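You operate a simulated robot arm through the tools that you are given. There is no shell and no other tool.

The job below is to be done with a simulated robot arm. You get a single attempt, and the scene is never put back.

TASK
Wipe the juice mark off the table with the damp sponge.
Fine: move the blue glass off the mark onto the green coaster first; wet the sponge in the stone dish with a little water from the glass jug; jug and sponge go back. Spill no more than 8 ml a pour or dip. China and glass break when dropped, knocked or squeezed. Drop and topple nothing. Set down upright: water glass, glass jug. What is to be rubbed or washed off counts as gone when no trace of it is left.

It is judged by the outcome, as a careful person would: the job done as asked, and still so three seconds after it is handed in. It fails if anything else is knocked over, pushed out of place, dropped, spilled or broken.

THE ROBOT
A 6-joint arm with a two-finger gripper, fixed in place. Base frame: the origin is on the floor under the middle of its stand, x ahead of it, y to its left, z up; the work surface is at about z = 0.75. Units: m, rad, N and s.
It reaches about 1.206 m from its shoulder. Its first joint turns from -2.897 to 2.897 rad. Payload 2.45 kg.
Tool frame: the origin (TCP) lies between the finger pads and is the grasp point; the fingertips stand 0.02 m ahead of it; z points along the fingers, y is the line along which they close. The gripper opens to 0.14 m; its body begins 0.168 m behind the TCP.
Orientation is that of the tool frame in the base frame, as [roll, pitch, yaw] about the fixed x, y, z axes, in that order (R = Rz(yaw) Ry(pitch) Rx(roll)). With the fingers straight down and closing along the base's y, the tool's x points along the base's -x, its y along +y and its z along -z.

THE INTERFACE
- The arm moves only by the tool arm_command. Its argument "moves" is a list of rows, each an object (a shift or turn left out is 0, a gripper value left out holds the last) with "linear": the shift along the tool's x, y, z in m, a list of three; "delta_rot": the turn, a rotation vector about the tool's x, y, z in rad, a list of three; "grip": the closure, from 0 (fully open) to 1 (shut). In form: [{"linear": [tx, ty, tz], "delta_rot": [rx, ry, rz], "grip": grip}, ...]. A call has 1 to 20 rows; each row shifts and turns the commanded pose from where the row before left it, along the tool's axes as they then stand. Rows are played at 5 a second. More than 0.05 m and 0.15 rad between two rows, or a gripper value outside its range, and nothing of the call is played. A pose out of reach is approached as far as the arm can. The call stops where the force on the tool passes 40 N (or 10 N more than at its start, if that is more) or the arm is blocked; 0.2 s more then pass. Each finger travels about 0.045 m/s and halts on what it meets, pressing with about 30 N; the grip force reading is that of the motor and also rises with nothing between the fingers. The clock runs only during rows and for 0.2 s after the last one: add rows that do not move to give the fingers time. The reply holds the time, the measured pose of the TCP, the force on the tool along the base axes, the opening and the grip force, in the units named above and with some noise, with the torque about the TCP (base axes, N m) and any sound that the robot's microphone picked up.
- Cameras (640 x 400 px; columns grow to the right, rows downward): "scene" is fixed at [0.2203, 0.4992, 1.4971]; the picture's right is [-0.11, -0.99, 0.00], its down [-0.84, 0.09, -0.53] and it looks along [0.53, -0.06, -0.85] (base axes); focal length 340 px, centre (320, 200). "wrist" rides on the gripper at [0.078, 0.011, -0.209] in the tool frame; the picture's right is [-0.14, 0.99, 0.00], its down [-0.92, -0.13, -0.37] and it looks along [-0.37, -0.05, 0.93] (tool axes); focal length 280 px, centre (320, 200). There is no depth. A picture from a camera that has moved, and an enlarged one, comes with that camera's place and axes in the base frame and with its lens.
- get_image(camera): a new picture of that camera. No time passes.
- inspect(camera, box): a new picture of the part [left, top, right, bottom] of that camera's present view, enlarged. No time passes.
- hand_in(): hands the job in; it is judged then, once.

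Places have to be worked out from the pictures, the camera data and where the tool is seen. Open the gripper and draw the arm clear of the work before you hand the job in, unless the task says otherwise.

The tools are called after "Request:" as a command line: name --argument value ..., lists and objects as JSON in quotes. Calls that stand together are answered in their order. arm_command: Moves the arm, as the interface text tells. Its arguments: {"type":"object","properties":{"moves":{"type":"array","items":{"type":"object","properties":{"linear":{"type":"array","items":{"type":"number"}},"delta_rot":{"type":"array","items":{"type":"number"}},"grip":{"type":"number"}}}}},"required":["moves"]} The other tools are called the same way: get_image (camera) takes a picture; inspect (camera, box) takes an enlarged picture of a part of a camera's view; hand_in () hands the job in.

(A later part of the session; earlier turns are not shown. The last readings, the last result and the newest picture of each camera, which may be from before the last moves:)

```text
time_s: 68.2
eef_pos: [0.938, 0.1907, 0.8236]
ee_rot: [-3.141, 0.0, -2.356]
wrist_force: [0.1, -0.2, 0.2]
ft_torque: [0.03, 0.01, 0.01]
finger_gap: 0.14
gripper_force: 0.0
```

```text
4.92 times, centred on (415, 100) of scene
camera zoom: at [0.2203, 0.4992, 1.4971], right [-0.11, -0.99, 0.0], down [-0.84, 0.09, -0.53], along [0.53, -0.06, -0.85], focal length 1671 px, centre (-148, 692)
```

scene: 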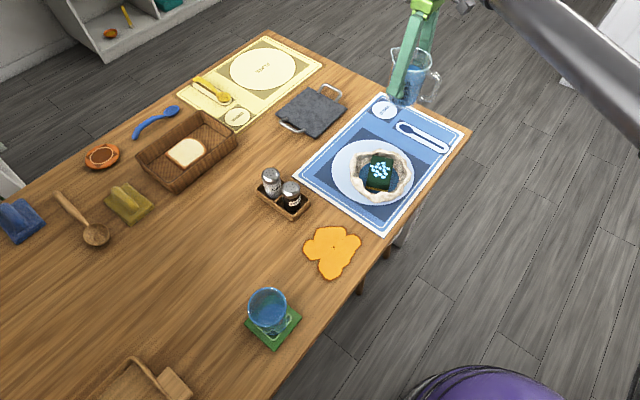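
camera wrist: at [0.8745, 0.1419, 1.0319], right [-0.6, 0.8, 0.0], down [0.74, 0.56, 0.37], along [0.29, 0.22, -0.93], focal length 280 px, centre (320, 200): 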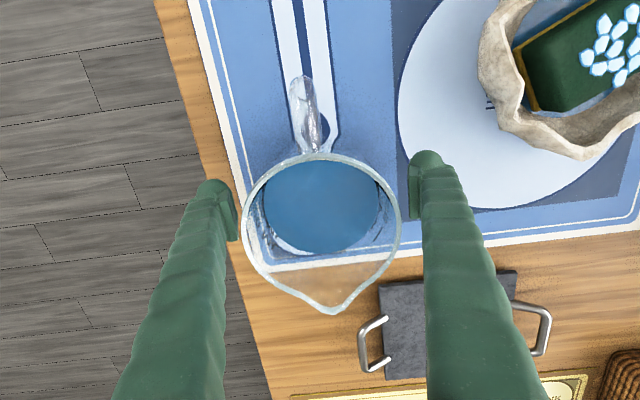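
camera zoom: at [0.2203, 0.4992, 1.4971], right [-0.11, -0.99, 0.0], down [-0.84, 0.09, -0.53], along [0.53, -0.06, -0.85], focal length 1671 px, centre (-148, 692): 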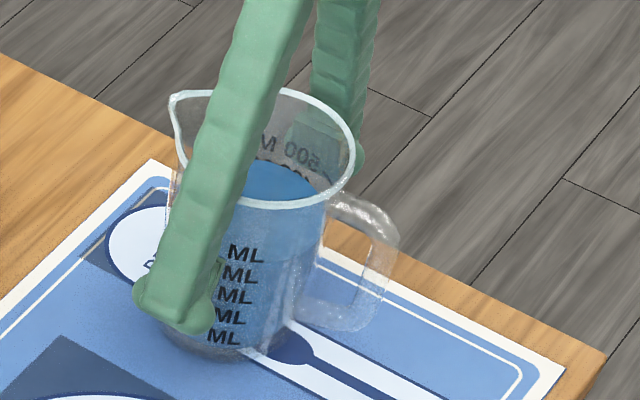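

The jug stands upright and free. I raise straight up, then move above the sponge and turn so the fingers line up across its short side.

Request:
arm_command --moves '[{"linear": [0, 0, -0.02]}, {"linear": [0, 0, -0.035]}, {"linear": [0, 0, -0.04]}, {"linear": [0, 0, -0.032]}, {"linear": [0.0132, 0.0362, -0.008]}, {"linear": [0.0132, 0.0362, -0.008]}, {"linear": [0.0132, 0.0362, -0.008]}, {"linear": [0.0132, 0.0362, -0.008]}, {"linear": [0.0132, 0.0362, -0.008]}, {"linear": [0.0131, 0.0359, -0.008]}, {"delta_rot": [0, 0, 0.14]}, {"delta_rot": [0, 0, 0.14]}, {"delta_rot": [0, 0, 0.14]}, {"delta_rot": [0, 0, 0.14]}, {"delta_rot": [0, 0, 0.14]}, {"delta_rot": [0, 0, 0.14]}, {"delta_rot": [0, 0, 0.14]}, {"delta_rot": [0, 0, 0.142]}, {}]'

Request:
get_image --camera "wrist"

Request:
get_image --camera "scene"

```text
time_s: 72.2
eef_pos: [0.728, 0.2875, 0.9977]
ee_rot: [3.14, -0.001, 2.804]
wrist_force: [0.4, 0.3, -0.2]
ft_torque: [-0.03, 0.02, 0.04]
finger_gap: 0.1399
gripper_force: 0.0
```

```text
taken
camera wrist: at [0.6575, 0.3223, 1.2066], right [0.46, 0.89, 0.0], down [0.83, -0.43, 0.37], along [0.33, -0.17, -0.93], focal length 280 px, centre (320, 200)
```

wrist: 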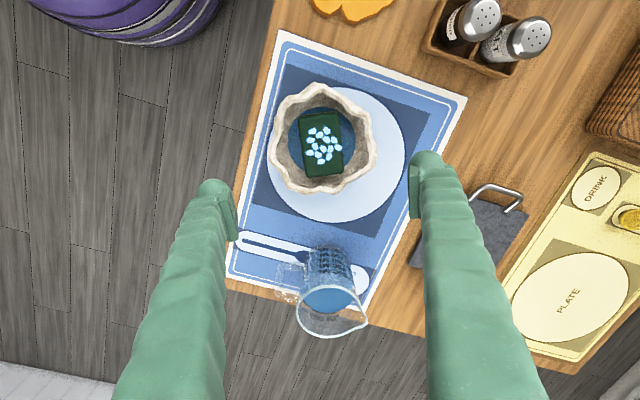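

```text
taken
```

scene: 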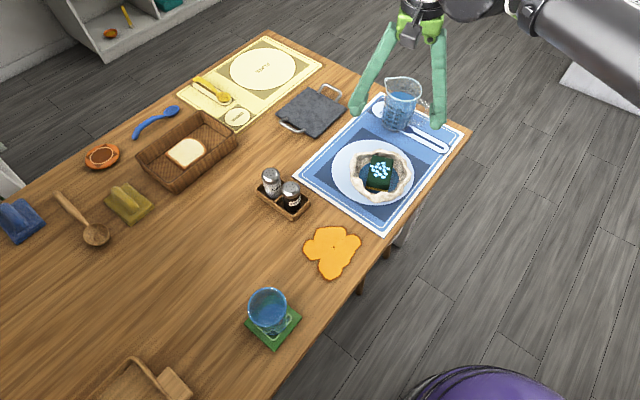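

Request:
inspect --camera "wrist" --box '[256, 70, 400, 200]'

Request:
inspect --camera "scene" --box '[320, 130, 440, 210]'

Request:
inspect --camera "scene" --box '[360, 70, 456, 140]'

```text
3.08 times, centred on (328, 135) of wrist
camera zoom: at [0.6575, 0.3223, 1.2066], right [0.46, 0.89, 0.0], down [0.83, -0.43, 0.37], along [0.33, -0.17, -0.93], focal length 863 px, centre (295, 400)
```

zoom: 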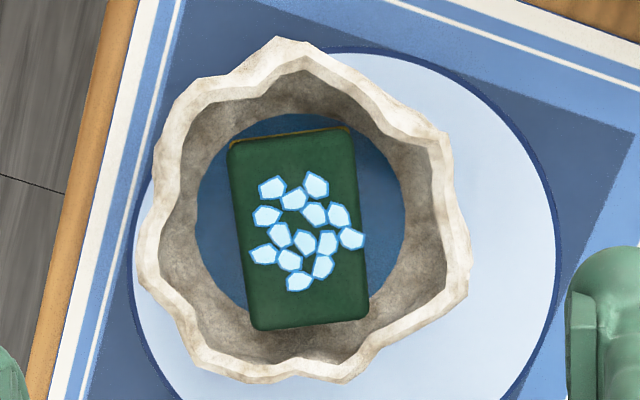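

```text
5.00 times, centred on (380, 170) of scene
camera zoom: at [0.2203, 0.4992, 1.4971], right [-0.11, -0.99, 0.0], down [-0.84, 0.09, -0.53], along [0.53, -0.06, -0.85], focal length 1697 px, centre (20, 350)
```

zoom: 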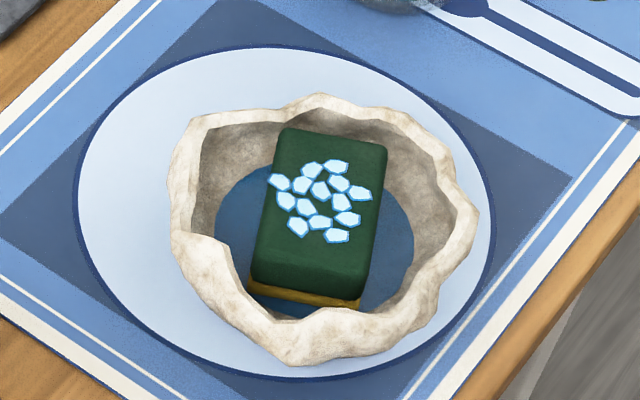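

```text
5.71 times, centred on (408, 105) of scene
camera zoom: at [0.2203, 0.4992, 1.4971], right [-0.11, -0.99, 0.0], down [-0.84, 0.09, -0.53], along [0.53, -0.06, -0.85], focal length 1940 px, centre (-183, 743)
```

zoom: 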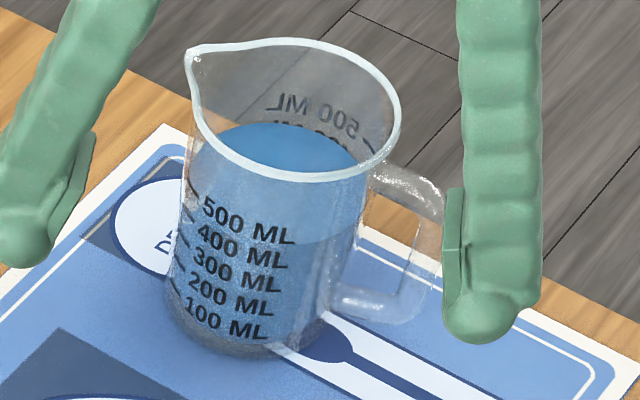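

The jug is back in its place and the sponge is wet. The sponge top is near z 0.79, about 1.5 cm below the dish rim (about 0.805), so the fingers must fit in the gap between sponge and wall. I come closer with the fingers partly closed to compare widths.

Request:
arm_command --moves '[{"linear": [0, 0, 0.03], "grip": 0.2}, {"linear": [0, 0, 0.03], "grip": 0.4}, {"linear": [0, 0, 0.03], "grip": 0.5}, {"grip": 0.5}, {"grip": 0.5}, {"grip": 0.5}, {"grip": 0.5}]'

Request:
get_image --camera "wrist"

Request:
inspect --camera "scene" --box '[320, 110, 448, 210]'

```text
time_s: 73.8
eef_pos: [0.7308, 0.2863, 0.9064]
ee_rot: [3.141, 0.0, 2.808]
wrist_force: [0.1, 0.1, -0.4]
ft_torque: [-0.02, 0.01, 0.01]
finger_gap: 0.0701
gripper_force: 0.0
```

```text
taken
camera wrist: at [0.659, 0.3212, 1.116], right [0.46, 0.89, 0.0], down [0.83, -0.42, 0.37], along [0.33, -0.17, -0.93], focal length 280 px, centre (320, 200)
```

wrist: 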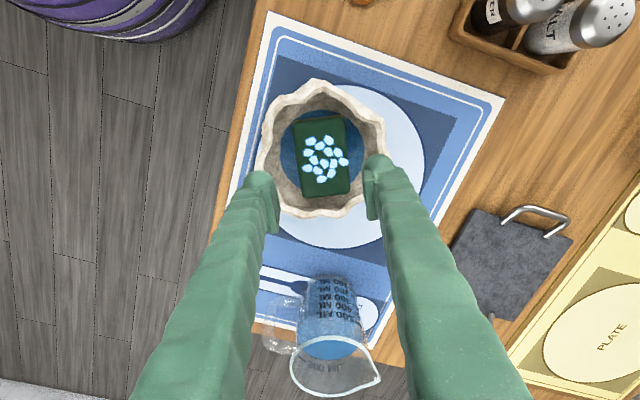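

```text
4.00 times, centred on (384, 160) of scene
camera zoom: at [0.2203, 0.4992, 1.4971], right [-0.11, -0.99, 0.0], down [-0.84, 0.09, -0.53], along [0.53, -0.06, -0.85], focal length 1358 px, centre (64, 360)
```

zoom: 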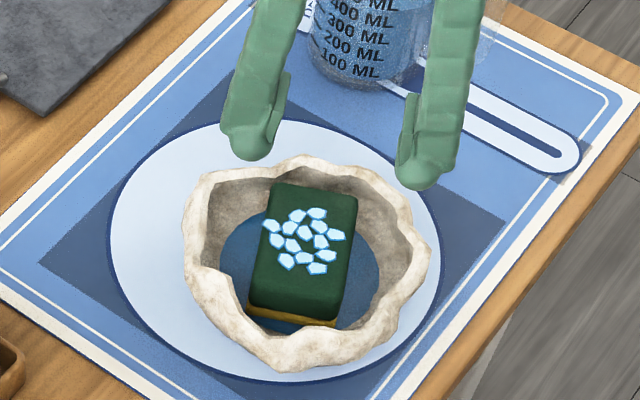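

Request:
inspect --camera "wrist" --box '[248, 70, 398, 225]'

Request:
inspect --camera "scene" --box '[350, 110, 430, 160]'

```text
2.58 times, centred on (323, 148) of wrist
camera zoom: at [0.659, 0.3212, 1.116], right [0.46, 0.89, 0.0], down [0.83, -0.42, 0.37], along [0.33, -0.17, -0.93], focal length 724 px, centre (312, 336)
```

zoom: 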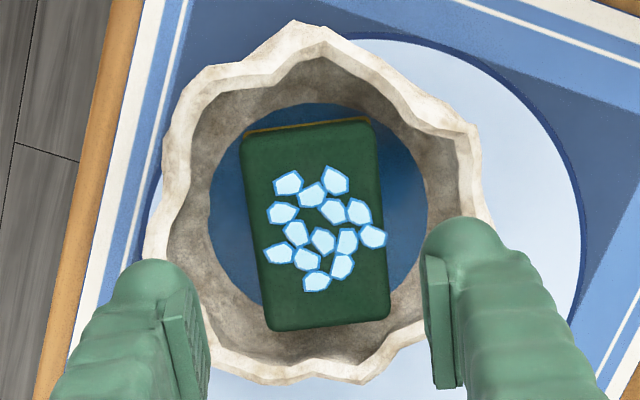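

```text
8.00 times, centred on (390, 135) of scene
camera zoom: at [0.2203, 0.4992, 1.4971], right [-0.11, -0.99, 0.0], down [-0.84, 0.09, -0.53], along [0.53, -0.06, -0.85], focal length 2716 px, centre (-240, 720)
```

zoom: 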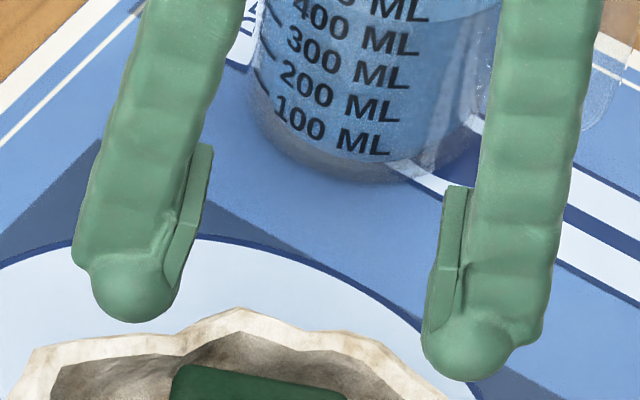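

The finger tips look about 26 mm thick and the gap from sponge to wall is about 33 mm on each side at the rim, so a straight descent just fits. I centre on the sponge (2.7 mm in +y, a small twist), set the opening to 63 mm and go to just above the rim.

Request:
arm_command --moves '[{"linear": [0.001, 0.0027, 0], "delta_rot": [0, 0, 0.02], "grip": 0.55}, {"linear": [0, 0, 0.025]}, {"linear": [0, 0, 0.025]}, {"linear": [0, 0, 0.02]}, {}, {}]'

Request:
get_image --camera "wrist"

Request:
inspect --camera "scene" --box '[336, 125, 432, 210]'

Request:
inspect --camera "wrist" --box '[240, 60, 400, 240]'

```text
time_s: 75.2
eef_pos: [0.7291, 0.2906, 0.8386]
ee_rot: [3.14, 0.001, 2.785]
wrist_force: [-1.1, -0.1, -0.5]
ft_torque: [-0.02, 0.02, 0.01]
finger_gap: 0.063
gripper_force: 0.2
```

```text
taken
camera wrist: at [0.6585, 0.3272, 1.0463], right [0.47, 0.88, 0.0], down [0.82, -0.44, 0.37], along [0.32, -0.17, -0.93], focal length 280 px, centre (320, 200)
```

wrist: 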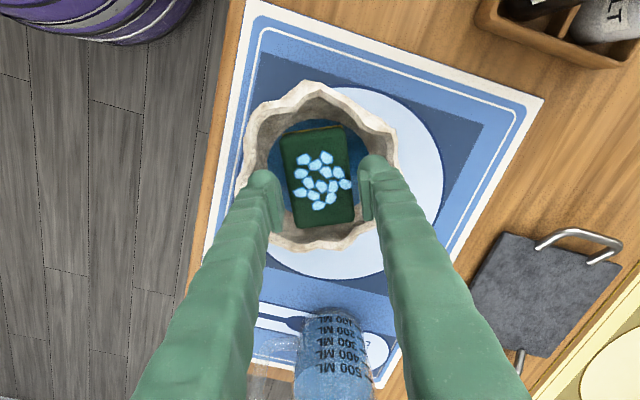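

```text
4.71 times, centred on (384, 168) of scene
camera zoom: at [0.2203, 0.4992, 1.4971], right [-0.11, -0.99, 0.0], down [-0.84, 0.09, -0.53], along [0.53, -0.06, -0.85], focal length 1598 px, centre (19, 353)
```

zoom: 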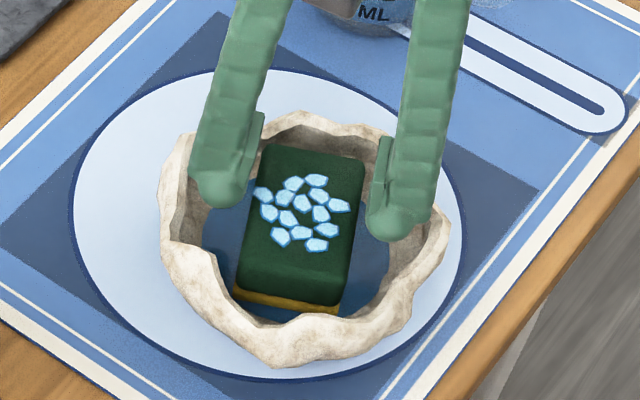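

```text
2.22 times, centred on (320, 150) of wrist
camera zoom: at [0.6585, 0.3272, 1.0463], right [0.47, 0.88, 0.0], down [0.82, -0.44, 0.37], along [0.32, -0.17, -0.93], focal length 623 px, centre (320, 311)
```

zoom: 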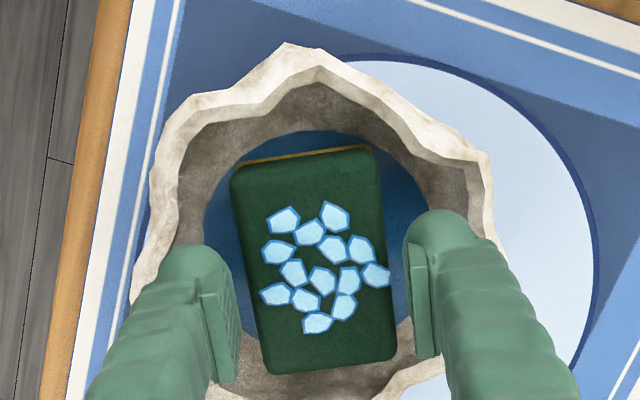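

Sponge and fingers are aligned to within about 2 mm. I shift 1 mm, keep 64 mm opening, and go down slowly in two short stages, watching the force.

Request:
arm_command --moves '[{"linear": [-0.002, -0.001, 0], "grip": 0.543}, {"linear": [0, 0, 0.006]}, {"linear": [0, 0, 0.005]}, {"linear": [0, 0, 0.005]}, {}]'

Request:
inspect --camera "wrist" --box '[240, 60, 400, 240]'

Request:
inspect --camera "scene" --box '[336, 125, 432, 210]'

```text
time_s: 76.4
eef_pos: [0.7323, 0.2895, 0.821]
ee_rot: [3.14, -0.001, 2.783]
wrist_force: [0.0, 0.9, 0.1]
ft_torque: [0.01, -0.02, -0.04]
finger_gap: 0.0639
gripper_force: 0.1
```

```text
2.22 times, centred on (320, 150) of wrist
camera zoom: at [0.6599, 0.3255, 1.0309], right [0.47, 0.88, 0.0], down [0.82, -0.44, 0.37], along [0.32, -0.17, -0.93], focal length 623 px, centre (320, 311)
```

zoom: 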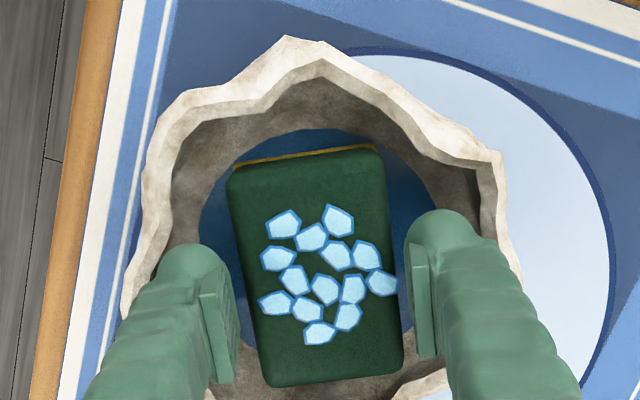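

```text
4.71 times, centred on (384, 168) of scene
camera zoom: at [0.2203, 0.4992, 1.4971], right [-0.11, -0.99, 0.0], down [-0.84, 0.09, -0.53], along [0.53, -0.06, -0.85], focal length 1598 px, centre (19, 353)
```

zoom: 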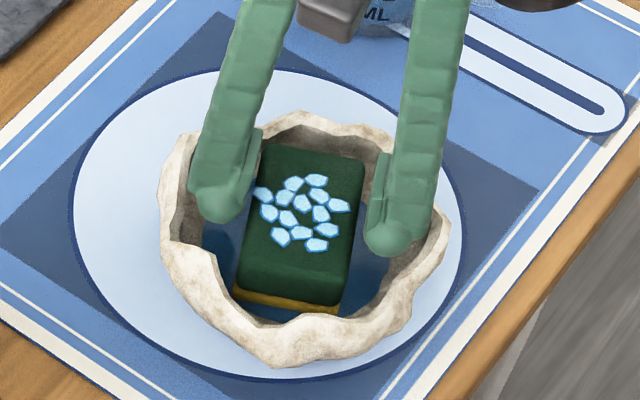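

Zero force and well centred: sponge edges at -0.030/+0.030 against pads at ±0.032. I go down another 12 mm.

Request:
arm_command --moves '[{"linear": [0, 0, 0.004]}, {"linear": [0, 0, 0.004]}, {"linear": [0, 0, 0.004]}, {}]'

Request:
inspect --camera "wrist" --box '[240, 60, 400, 240]'

Request:
inspect --camera "scene" --box '[336, 125, 432, 210]'

```text
time_s: 77.4
eef_pos: [0.7311, 0.2885, 0.809]
ee_rot: [3.139, -0.001, 2.785]
wrist_force: [0.0, 0.2, -0.3]
ft_torque: [0.01, 0.0, 0.01]
finger_gap: 0.0638
gripper_force: 0.1
```

```text
2.22 times, centred on (320, 150) of wrist
camera zoom: at [0.6599, 0.3245, 1.019], right [0.47, 0.88, 0.0], down [0.82, -0.44, 0.37], along [0.32, -0.17, -0.93], focal length 623 px, centre (320, 311)
```

zoom: 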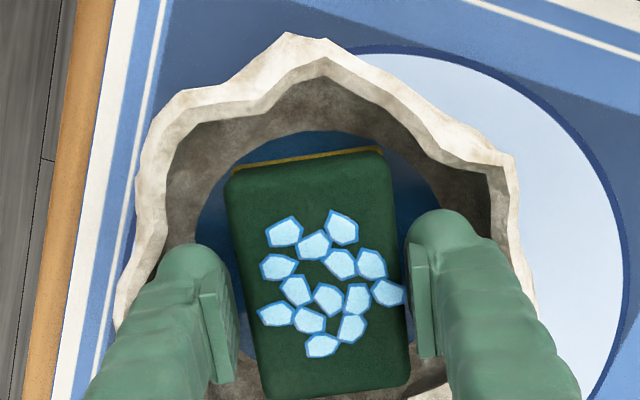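

```text
4.71 times, centred on (384, 168) of scene
camera zoom: at [0.2203, 0.4992, 1.4971], right [-0.11, -0.99, 0.0], down [-0.84, 0.09, -0.53], along [0.53, -0.06, -0.85], focal length 1598 px, centre (19, 353)
```

zoom: 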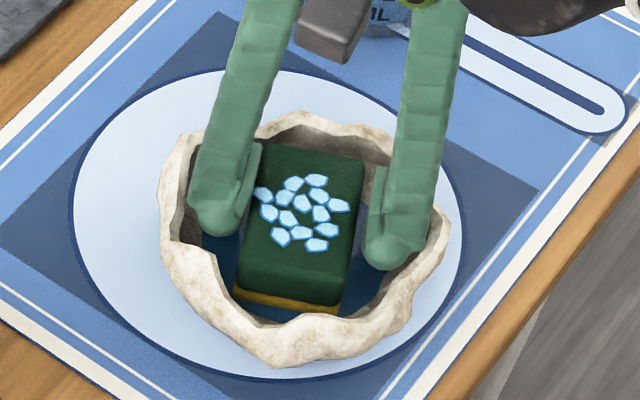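

Still no contact. The sponge sits about 1 mm toward +y between the pads, so I correct that and go 9 mm further down.

Request:
arm_command --moves '[{"linear": [0, 0.001, 0.001]}, {"linear": [0, 0, 0.004]}, {"linear": [0, 0, 0.004]}, {}]'

Request:
inspect --camera "wrist" --box '[240, 60, 400, 240]'

Request:
inspect --camera "scene" --box '[336, 125, 432, 210]'

```text
time_s: 78.4
eef_pos: [0.7307, 0.2906, 0.7996]
ee_rot: [3.139, -0.001, 2.785]
wrist_force: [0.5, -0.2, -1.1]
ft_torque: [0.01, 0.02, 0.02]
finger_gap: 0.0638
gripper_force: 0.1
```

```text
2.22 times, centred on (320, 150) of wrist
camera zoom: at [0.6603, 0.3261, 1.0091], right [0.47, 0.88, 0.0], down [0.82, -0.44, 0.37], along [0.32, -0.17, -0.93], focal length 623 px, centre (320, 311)
```

zoom: 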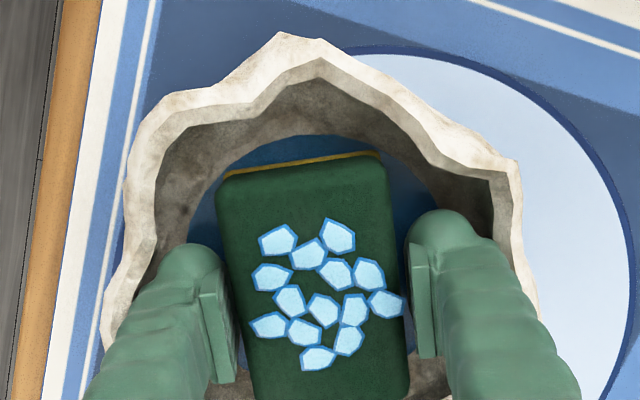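

```text
4.71 times, centred on (384, 168) of scene
camera zoom: at [0.2203, 0.4992, 1.4971], right [-0.11, -0.99, 0.0], down [-0.84, 0.09, -0.53], along [0.53, -0.06, -0.85], focal length 1598 px, centre (19, 353)
```

zoom: 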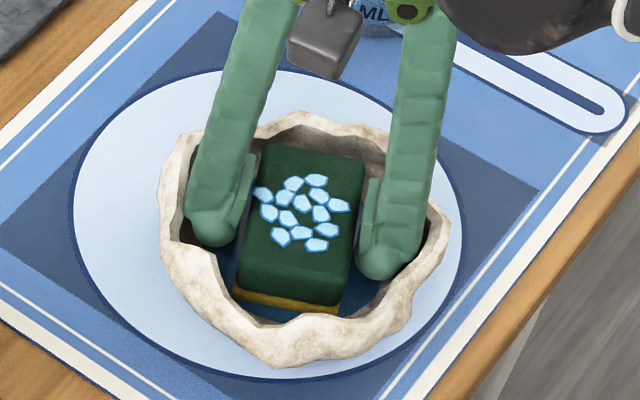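

No contact yet, with tips at z 0.78. The ball-shaped tips need to be deeper to hold the sponge, so I narrow the opening to 61 mm (about the sponge's width) and descend in 2-3 mm steps.

Request:
arm_command --moves '[{"grip": 0.564}, {"grip": 0.564}, {"linear": [0, 0, 0.002]}, {"linear": [0, 0, 0.002]}, {}]'

Request:
inspect --camera "wrist" --box '[240, 60, 400, 240]'

```text
time_s: 79.6
eef_pos: [0.731, 0.2893, 0.7956]
ee_rot: [3.14, -0.001, 2.786]
wrist_force: [-0.2, -0.5, 0.7]
ft_torque: [-0.01, 0.0, 0.01]
finger_gap: 0.0611
gripper_force: 0.0
```

```text
2.22 times, centred on (320, 150) of wrist
camera zoom: at [0.6602, 0.3263, 1.0055], right [0.47, 0.88, 0.0], down [0.82, -0.44, 0.37], along [0.32, -0.17, -0.93], focal length 623 px, centre (320, 311)
```

zoom: 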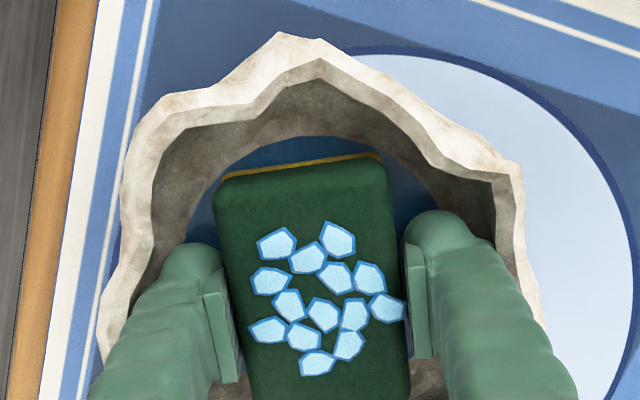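

Still free. I go on 5 mm more in small steps.

Request:
arm_command --moves '[{"linear": [0, 0, 0.002]}, {"linear": [0, 0, 0.0015]}, {"linear": [0, 0, 0.0015]}, {}]'

Request:
inspect --camera "wrist" --box '[240, 60, 400, 240]'

Request:
inspect --camera "scene" --box '[336, 125, 432, 210]'

```text
time_s: 80.5
eef_pos: [0.733, 0.2907, 0.7933]
ee_rot: [3.139, 0.002, 2.789]
wrist_force: [-1.6, -1.1, 16.4]
ft_torque: [-0.23, 0.15, 0.02]
finger_gap: 0.0613
gripper_force: 0.4
stopped in row 4: the force on the tool passed its limit at 43 N (the readings are from after the stop); the commanded pose is now the measured one
```

```text
2.22 times, centred on (320, 150) of wrist
camera zoom: at [0.66, 0.3261, 1.0027], right [0.47, 0.88, 0.0], down [0.82, -0.44, 0.37], along [0.33, -0.17, -0.93], focal length 623 px, centre (320, 311)
```

zoom: 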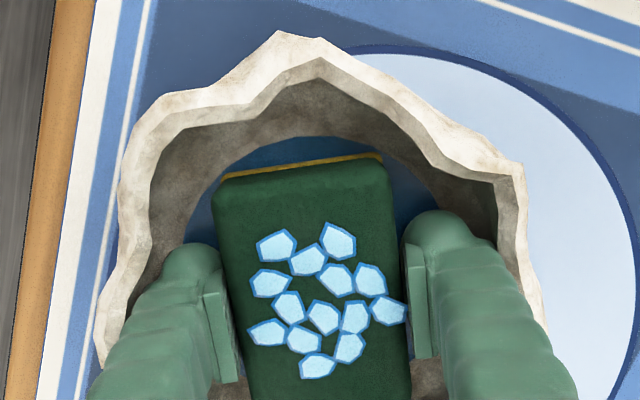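

```text
4.71 times, centred on (384, 168) of scene
camera zoom: at [0.2203, 0.4992, 1.4971], right [-0.11, -0.99, 0.0], down [-0.84, 0.09, -0.53], along [0.53, -0.06, -0.85], focal length 1598 px, centre (19, 353)
```

zoom: 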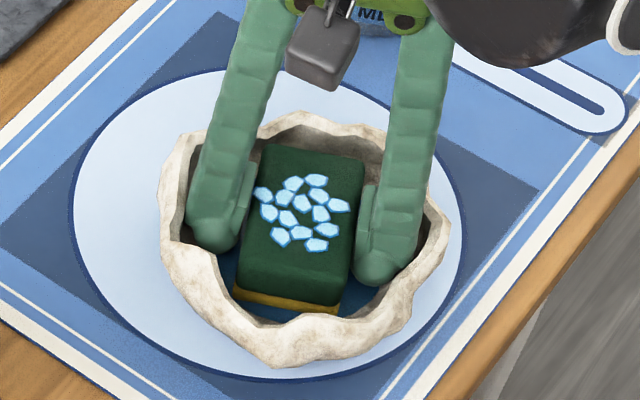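

The tips touched the dish's sloping bottom at tip height about 0.773. They are now 16 mm below the sponge top, which is deep enough. I back off 1 mm to unload, then close on the sponge in small steps.

Request:
arm_command --moves '[{"linear": [0, 0, -0.001]}, {}, {"grip": 0.575}, {"grip": 0.585}, {"grip": 0.595}, {"grip": 0.595}]'

Request:
inspect --camera "wrist" --box '[240, 60, 400, 240]'

Request:
inspect --camera "scene" --box '[336, 125, 432, 210]'

```text
time_s: 81.9
eef_pos: [0.7315, 0.2878, 0.7936]
ee_rot: [3.14, 0.002, 2.786]
wrist_force: [-0.6, -3.3, 12.5]
ft_torque: [-0.29, 0.14, -0.05]
finger_gap: 0.058
gripper_force: 29.9
```

```text
2.22 times, centred on (320, 150) of wrist
camera zoom: at [0.6601, 0.3258, 1.003], right [0.47, 0.88, 0.0], down [0.82, -0.44, 0.37], along [0.33, -0.17, -0.93], focal length 623 px, centre (320, 311)
```

zoom: 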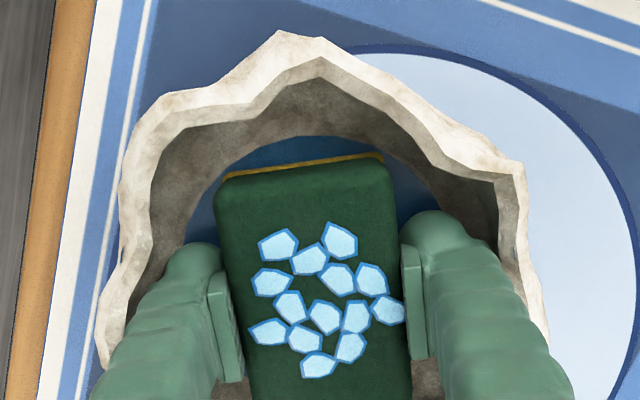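

```text
4.71 times, centred on (384, 168) of scene
camera zoom: at [0.2203, 0.4992, 1.4971], right [-0.11, -0.99, 0.0], down [-0.84, 0.09, -0.53], along [0.53, -0.06, -0.85], focal length 1598 px, centre (19, 353)
```

zoom: 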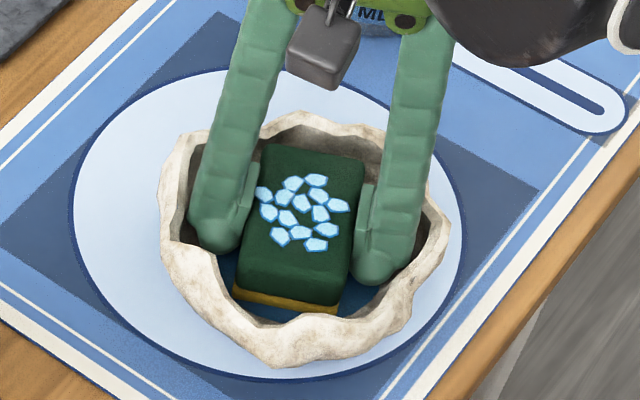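

The sponge is held: gap 58 mm at 30 N. I lift it straight up slowly and let it hang over the dish for a moment to drip.

Request:
arm_command --moves '[{"linear": [0, 0, -0.003]}, {"linear": [0, 0, -0.005]}, {"linear": [0, 0, -0.008]}, {"linear": [0, 0, -0.01]}, {"linear": [0, 0, -0.01]}, {}, {}, {}]'

Request:
inspect --camera "scene" --box '[336, 115, 432, 210]'

Request:
get_image --camera "wrist"

```text
time_s: 83.7
eef_pos: [0.7329, 0.2902, 0.8293]
ee_rot: [3.138, 0.0, 2.786]
wrist_force: [0.9, -0.2, 0.0]
ft_torque: [0.02, 0.01, 0.02]
finger_gap: 0.0578
gripper_force: 30.2
```

```text
4.21 times, centred on (384, 162) of scene
camera zoom: at [0.2203, 0.4992, 1.4971], right [-0.11, -0.99, 0.0], down [-0.84, 0.09, -0.53], along [0.53, -0.06, -0.85], focal length 1429 px, centre (50, 358)
```

zoom: 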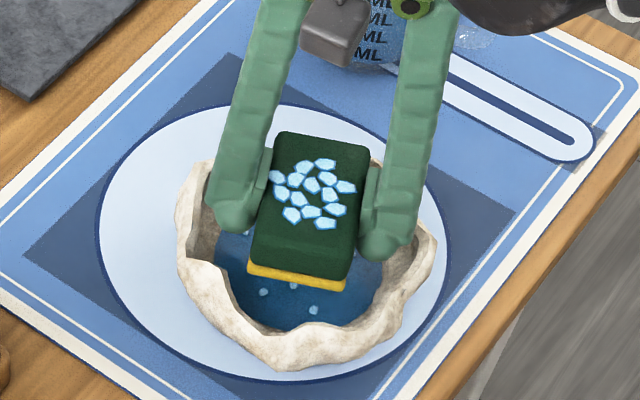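

```text
taken
camera wrist: at [0.6611, 0.3261, 1.0389], right [0.47, 0.88, 0.0], down [0.82, -0.44, 0.37], along [0.33, -0.17, -0.93], focal length 280 px, centre (320, 200)
```

wrist: 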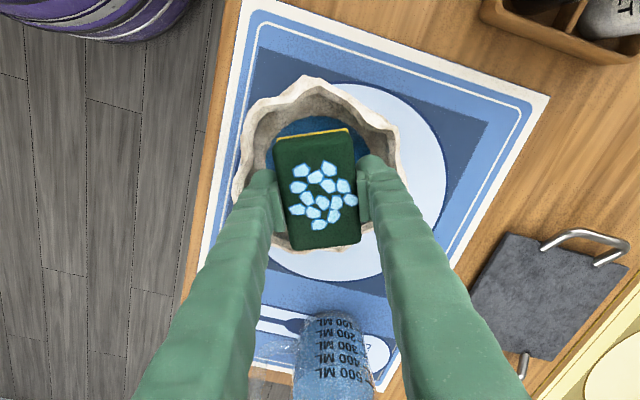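

Drops fall from the sponge into the dish, so I wait here until the dripping stops.

Request:
arm_command --moves '[{}, {}, {}, {}, {}, {}, {}, {}, {}, {}, {}, {}, {}, {}, {}, {}, {}, {}, {}, {}]'

Request:
inspect --camera "scene" --box '[336, 115, 432, 210]'

```text
time_s: 87.9
eef_pos: [0.7324, 0.2892, 0.8295]
ee_rot: [3.14, 0.0, 2.786]
wrist_force: [0.1, -0.5, -0.4]
ft_torque: [-0.01, 0.01, -0.03]
finger_gap: 0.0582
gripper_force: 29.6
```

```text
4.21 times, centred on (384, 162) of scene
camera zoom: at [0.2203, 0.4992, 1.4971], right [-0.11, -0.99, 0.0], down [-0.84, 0.09, -0.53], along [0.53, -0.06, -0.85], focal length 1429 px, centre (50, 358)
```

zoom: 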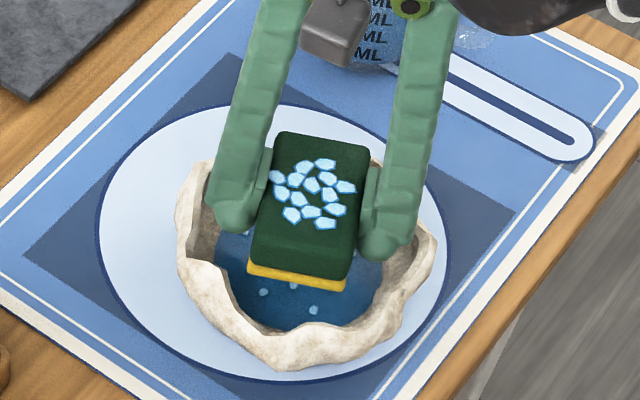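

The drop marks under the sponge have not moved in 4 s. I raise the sponge 2 cm to see whether they hang with it or lie in the dish.

Request:
arm_command --moves '[{"linear": [0, 0, -0.01]}, {"linear": [0, 0, -0.01]}, {}, {}]'

Request:
inspect --camera "scene" --box '[336, 115, 432, 210]'

Request:
inspect --camera "wrist" --box '[220, 60, 420, 260]'

```text
time_s: 88.9
eef_pos: [0.7316, 0.2888, 0.8496]
ee_rot: [3.138, 0.001, 2.785]
wrist_force: [-0.3, -0.5, -0.9]
ft_torque: [0.01, 0.02, -0.01]
finger_gap: 0.0579
gripper_force: 30.0
```

```text
4.21 times, centred on (384, 162) of scene
camera zoom: at [0.2203, 0.4992, 1.4971], right [-0.11, -0.99, 0.0], down [-0.84, 0.09, -0.53], along [0.53, -0.06, -0.85], focal length 1429 px, centre (50, 358)
```

zoom: 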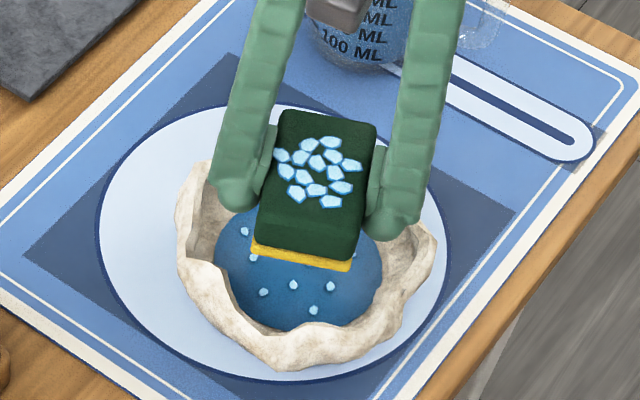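

```text
2.00 times, centred on (320, 160) of wrist
camera zoom: at [0.6605, 0.3264, 1.0594], right [0.47, 0.88, 0.0], down [0.82, -0.44, 0.37], along [0.33, -0.17, -0.93], focal length 561 px, centre (320, 280)
```

zoom: 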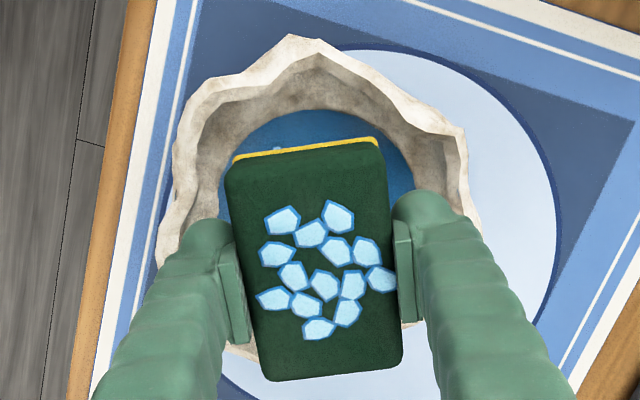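

The drops are specks lying in the dish; the sponge itself isn't dripping. I carry it over the mark and turn it so it lines up with the table edge. In that frame the mark spans about 0.14 by 0.12 m around (0.535, 0.435), clear of the mat and the salt tray.

Request:
arm_command --moves '[{"linear": [0, 0, -0.02]}, {"linear": [0, 0, -0.02]}, {"linear": [0.0343, 0.0082, 0]}, {"linear": [0.0343, 0.0082, 0]}, {"linear": [0.0343, 0.0082, 0]}, {"linear": [0.0343, 0.0082, 0]}, {"linear": [0.0343, 0.0082, 0]}, {"linear": [0.0343, 0.0083, 0]}, {"linear": [0.0343, 0.0083, 0]}, {"delta_rot": [0, 0, -0.144]}, {"delta_rot": [0, 0, -0.144]}, {"delta_rot": [0, 0, -0.144]}, {"delta_rot": [0, 0, -0.144]}, {"delta_rot": [0, 0, -0.144]}, {"delta_rot": [0, 0, -0.144]}, {"delta_rot": [0, 0, -0.144]}, {"delta_rot": [0, 0, -0.142]}, {}]'

Request:
get_image --camera "scene"

Request:
get_image --camera "wrist"

```text
time_s: 92.7
eef_pos: [0.527, 0.4267, 0.8895]
ee_rot: [-3.142, 0.001, -2.345]
wrist_force: [-0.1, -0.7, -1.1]
ft_torque: [0.0, 0.01, 0.0]
finger_gap: 0.0581
gripper_force: 30.0
```

```text
taken
```

scene: 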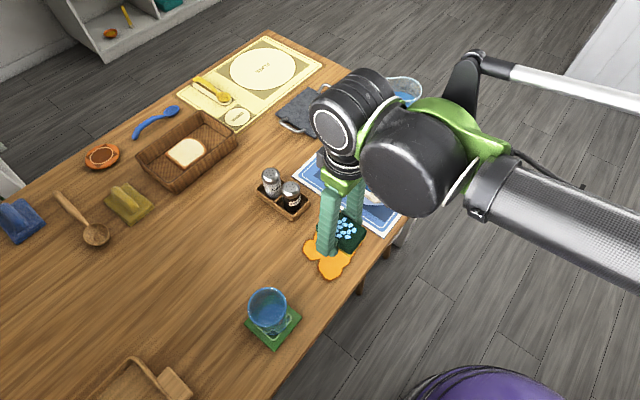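

```text
taken
camera wrist: at [0.4629, 0.3783, 1.0989], right [-0.61, 0.79, 0.0], down [0.74, 0.57, 0.37], along [0.29, 0.23, -0.93], focal length 280 px, centre (320, 200)
```

wrist: 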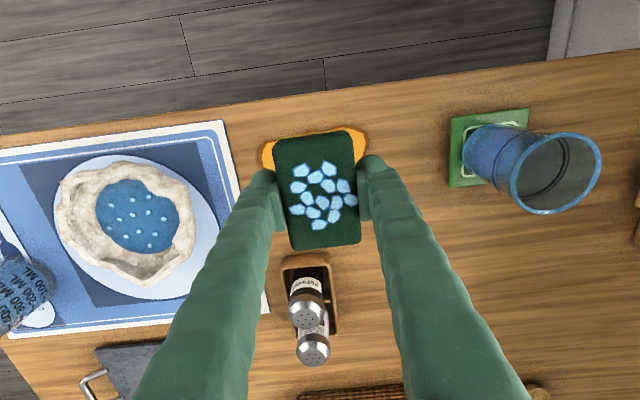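

The sponge is over the mark, nothing has dripped on the way, and the fingers line up with the sweep direction. I lower toward the table and feel for contact.

Request:
arm_command --moves '[{"linear": [0, 0, 0.03]}, {"linear": [0, 0, 0.03]}, {"linear": [0, 0, 0.02]}, {"linear": [0, 0, 0.01]}, {"linear": [0, 0, 0.005]}, {}]'

Request:
get_image --camera "wrist"

Request:
inspect --camera "scene" --box '[270, 190, 398, 290]'

```text
time_s: 94.1
eef_pos: [0.5281, 0.4272, 0.7932]
ee_rot: [-3.141, 0.003, -2.348]
wrist_force: [-0.1, -0.5, -0.3]
ft_torque: [0.02, 0.03, 0.01]
finger_gap: 0.058
gripper_force: 30.3
```

```text
taken
camera wrist: at [0.4626, 0.3791, 1.0023], right [-0.61, 0.79, 0.0], down [0.74, 0.57, 0.37], along [0.29, 0.23, -0.93], focal length 280 px, centre (320, 200)
```

wrist: 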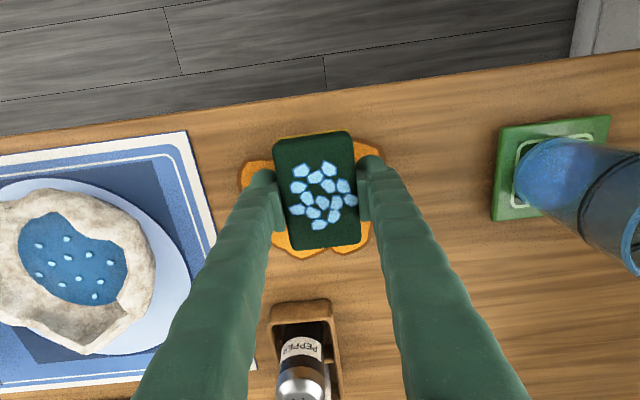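

```text
4.00 times, centred on (334, 240) of scene
camera zoom: at [0.2203, 0.4992, 1.4971], right [-0.11, -0.99, 0.0], down [-0.84, 0.09, -0.53], along [0.53, -0.06, -0.85], focal length 1358 px, centre (264, 40)
```

zoom: 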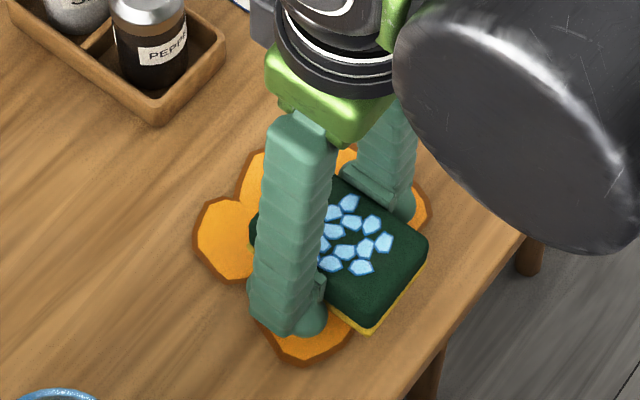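

The sponge is about 1 cm above the mark and centred as planned. I step down gently to find contact.

Request:
arm_command --moves '[{"linear": [0, 0, 0.003]}, {"linear": [0, 0, 0.002]}, {"linear": [0, 0, 0.002]}, {}]'

```text
time_s: 95.1
eef_pos: [0.5263, 0.4274, 0.7875]
ee_rot: [3.14, 0.001, -2.348]
wrist_force: [0.6, -0.7, -0.2]
ft_torque: [-0.01, 0.0, -0.02]
finger_gap: 0.0582
gripper_force: 30.4
```

No contact yet at z 0.7875, so I continue in 1 mm steps.

Request:
arm_command --moves '[{"linear": [0, 0, 0.001]}, {"linear": [0, 0, 0.001]}, {"linear": [0, 0, 0.001]}, {}]'

```text
time_s: 96.1
eef_pos: [0.5272, 0.427, 0.7854]
ee_rot: [-3.141, 0.003, -2.348]
wrist_force: [-0.9, 0.4, -0.8]
ft_torque: [0.01, -0.02, 0.0]
finger_gap: 0.058
gripper_force: 30.3
```

Request:
arm_command --moves '[{"linear": [0, 0, 0.001]}, {"linear": [0, 0, 0.001]}, {"linear": [0, 0, 0.001]}, {}]'

Request:
inspect --camera "scene" --box '[290, 210, 386, 280]'

```text
time_s: 97.1
eef_pos: [0.5278, 0.4273, 0.7805]
ee_rot: [3.142, 0.002, -2.35]
wrist_force: [0.1, 0.5, -1.4]
ft_torque: [0.01, 0.04, 0.01]
finger_gap: 0.0581
gripper_force: 30.0
```

```text
5.71 times, centred on (338, 245) of scene
camera zoom: at [0.2203, 0.4992, 1.4971], right [-0.11, -0.99, 0.0], down [-0.84, 0.09, -0.53], along [0.53, -0.06, -0.85], focal length 1940 px, centre (217, -57)
```

zoom: 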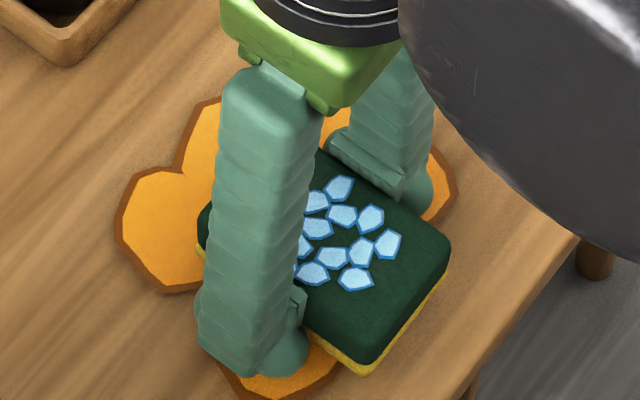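

Still in the air. Two more millimetre steps.

Request:
arm_command --moves '[{"linear": [0, 0, 0.001]}, {"linear": [0, 0, 0.001]}, {}]'

```text
time_s: 97.9
eef_pos: [0.5275, 0.4258, 0.779]
ee_rot: [-3.141, 0.002, -2.349]
wrist_force: [-0.1, 0.6, -0.4]
ft_torque: [0.03, 0.0, -0.03]
finger_gap: 0.0579
gripper_force: 29.8
```

Request:
arm_command --moves '[{"linear": [0, 0, 0.001]}, {"linear": [0, 0, 0.001]}, {}]'

Request:
inspect --camera "scene" --box '[290, 210, 386, 280]'

```text
time_s: 98.7
eef_pos: [0.5262, 0.4274, 0.7773]
ee_rot: [3.14, 0.003, -2.348]
wrist_force: [0.1, 0.5, -0.8]
ft_torque: [-0.02, 0.04, 0.01]
finger_gap: 0.0581
gripper_force: 30.0
```

```text
5.71 times, centred on (338, 245) of scene
camera zoom: at [0.2203, 0.4992, 1.4971], right [-0.11, -0.99, 0.0], down [-0.84, 0.09, -0.53], along [0.53, -0.06, -0.85], focal length 1940 px, centre (217, -57)
```

zoom: 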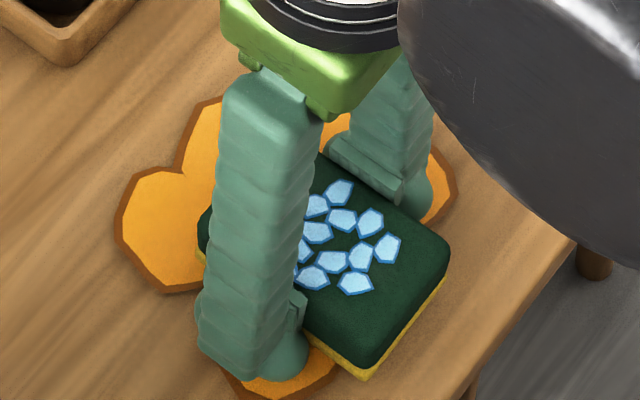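

Still no load; the yellow underside is visibly lower than the finger tips. Continuing in 1 mm steps.

Request:
arm_command --moves '[{"linear": [0, 0, 0.001]}, {"linear": [0, 0, 0.001]}, {}]'

```text
time_s: 99.5
eef_pos: [0.5265, 0.4268, 0.7754]
ee_rot: [-3.141, 0.001, -2.349]
wrist_force: [0.4, 0.1, -0.3]
ft_torque: [0.02, 0.01, 0.0]
finger_gap: 0.058
gripper_force: 30.3
```

Request:
arm_command --moves '[{"linear": [0, 0, 0.001]}, {}]'

Request:
inspect --camera "scene" --box '[310, 225, 374, 275]'

Request:
inspect --camera "wrist" --box '[220, 100, 420, 270]'

```text
time_s: 100.1
eef_pos: [0.5259, 0.4262, 0.7754]
ee_rot: [-3.141, 0.003, -2.347]
wrist_force: [0.3, -0.3, 0.2]
ft_torque: [0.02, -0.02, 0.0]
finger_gap: 0.058
gripper_force: 29.6
```

```text
8.00 times, centred on (342, 250) of scene
camera zoom: at [0.2203, 0.4992, 1.4971], right [-0.11, -0.99, 0.0], down [-0.84, 0.09, -0.53], along [0.53, -0.06, -0.85], focal length 2716 px, centre (144, -200)
```

zoom: 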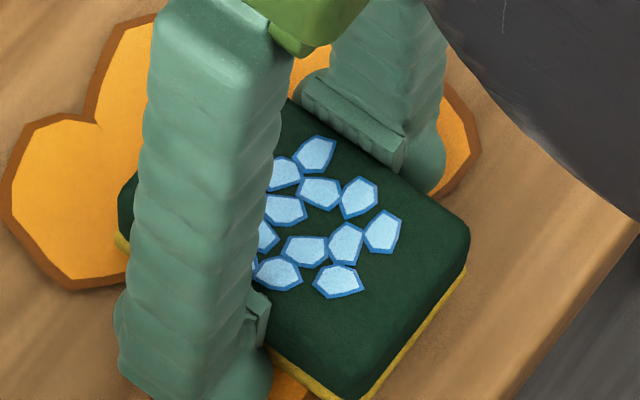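

```text
2.35 times, centred on (320, 185) of wrist
camera zoom: at [0.4625, 0.3781, 0.9836], right [-0.61, 0.79, 0.0], down [0.74, 0.57, 0.37], along [0.29, 0.23, -0.93], focal length 660 px, centre (320, 235)
```

zoom: 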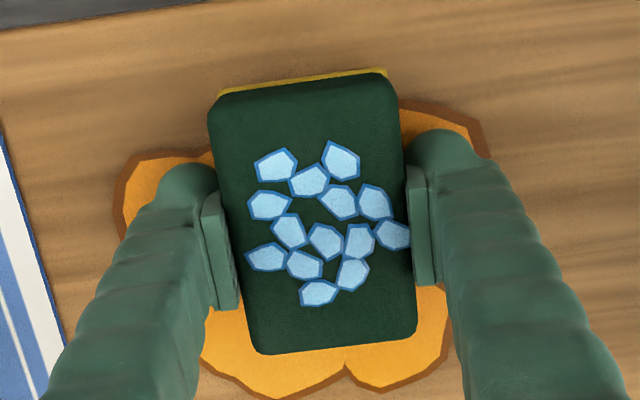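

Still no contact. I continue 1 mm at a time; any touch should show on the force.

Request:
arm_command --moves '[{"linear": [0, 0, 0.001]}, {}]'

```text
time_s: 100.7
eef_pos: [0.5269, 0.4263, 0.774]
ee_rot: [-3.141, 0.001, -2.348]
wrist_force: [-1.0, 0.3, -0.6]
ft_torque: [0.01, 0.01, -0.02]
finger_gap: 0.0579
gripper_force: 30.1
```

Request:
arm_command --moves '[{"linear": [0, 0, 0.001]}, {}]'

```text
time_s: 101.3
eef_pos: [0.526, 0.4264, 0.7718]
ee_rot: [-3.141, 0.001, -2.347]
wrist_force: [0.3, 0.5, 0.1]
ft_torque: [-0.01, 0.02, -0.01]
finger_gap: 0.058
gripper_force: 30.0
```

Request:
inspect --camera "scene" --box '[300, 240, 380, 290]'

Request:
arm_command --moves '[{"linear": [0, 0, 0.0008]}, {}]'

```text
8.00 times, centred on (340, 265) of scene
camera zoom: at [0.2203, 0.4992, 1.4971], right [-0.11, -0.99, 0.0], down [-0.84, 0.09, -0.53], along [0.53, -0.06, -0.85], focal length 2716 px, centre (160, -320)
```

zoom: 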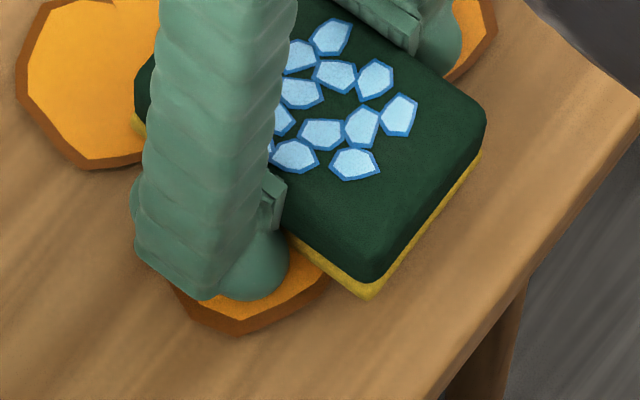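

```text
time_s: 101.9
eef_pos: [0.5266, 0.428, 0.7715]
ee_rot: [3.142, 0.0, -2.349]
wrist_force: [-0.6, 0.4, -1.0]
ft_torque: [0.02, 0.0, 0.01]
finger_gap: 0.0579
gripper_force: 29.6
```

Request:
arm_command --moves '[{"linear": [0, 0, 0.0008]}, {}]'

```text
time_s: 102.5
eef_pos: [0.5267, 0.4276, 0.7701]
ee_rot: [3.141, 0.002, -2.347]
wrist_force: [0.0, -0.4, -1.1]
ft_torque: [-0.02, 0.04, 0.0]
finger_gap: 0.0578
gripper_force: 30.1
```

Request:
arm_command --moves '[{"linear": [0, 0, 0.0007]}, {}]'

```text
time_s: 103.1
eef_pos: [0.5266, 0.4287, 0.7697]
ee_rot: [3.14, 0.002, -2.347]
wrist_force: [-0.1, 1.0, -1.4]
ft_torque: [0.01, 0.0, 0.01]
finger_gap: 0.058
gripper_force: 30.3
```

Request:
arm_command --moves '[{"linear": [0, 0, 0.0007]}, {}]'

Request:
inspect --camera "scene" --box '[300, 240, 380, 290]'

Request:
inspect --camera "wrist" --box '[220, 100, 420, 270]'

```text
time_s: 103.7
eef_pos: [0.5264, 0.4276, 0.7685]
ee_rot: [-3.141, 0.002, -2.347]
wrist_force: [-1.1, 0.7, -0.6]
ft_torque: [-0.02, -0.01, 0.01]
finger_gap: 0.058
gripper_force: 29.9
```

```text
8.00 times, centred on (340, 265) of scene
camera zoom: at [0.2203, 0.4992, 1.4971], right [-0.11, -0.99, 0.0], down [-0.84, 0.09, -0.53], along [0.53, -0.06, -0.85], focal length 2716 px, centre (160, -320)
```

zoom: 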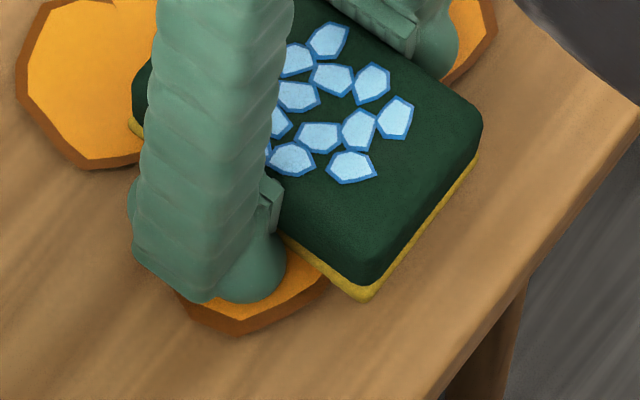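

```text
2.35 times, centred on (320, 185) of wrist
camera zoom: at [0.4628, 0.3786, 0.9789], right [-0.61, 0.79, 0.0], down [0.74, 0.57, 0.37], along [0.29, 0.23, -0.93], focal length 660 px, centre (320, 235)
```

zoom: 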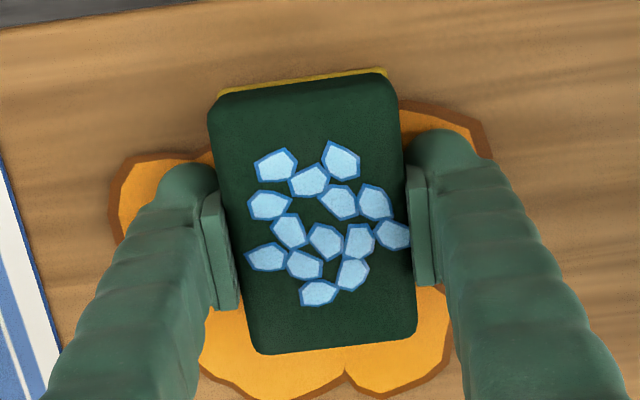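

No contact yet, and the tips are also clear, so the table lies a bit lower than 0.75. I keep stepping.

Request:
arm_command --moves '[{"linear": [0, 0, 0.001]}, {}]'

```text
time_s: 104.3
eef_pos: [0.5275, 0.4276, 0.7675]
ee_rot: [-3.141, 0.0, -2.348]
wrist_force: [0.5, -2.4, 30.9]
ft_torque: [-0.18, 0.25, 0.07]
finger_gap: 0.0582
gripper_force: 30.0
```

Contact: 31 N up, with the pressure point near the sponge centre, so the sponge itself is on the table. I ease to a lighter press and make a short trial stroke to see whether the mark comes off.

Request:
arm_command --moves '[{"linear": [0, 0, -0.0005]}, {}]'

```text
time_s: 104.9
eef_pos: [0.5275, 0.4279, 0.7696]
ee_rot: [3.141, 0.004, -2.348]
wrist_force: [5.8, 5.2, 24.6]
ft_torque: [-0.01, -0.03, -0.1]
finger_gap: 0.0581
gripper_force: 29.4
```

Request:
arm_command --moves '[{"linear": [0, 0, -0.0005]}, {}]'

```text
time_s: 105.5
eef_pos: [0.5262, 0.4277, 0.7692]
ee_rot: [-3.141, 0.002, -2.348]
wrist_force: [3.5, 7.2, 12.6]
ft_torque: [0.12, -0.09, 0.03]
finger_gap: 0.0581
gripper_force: 29.9
```

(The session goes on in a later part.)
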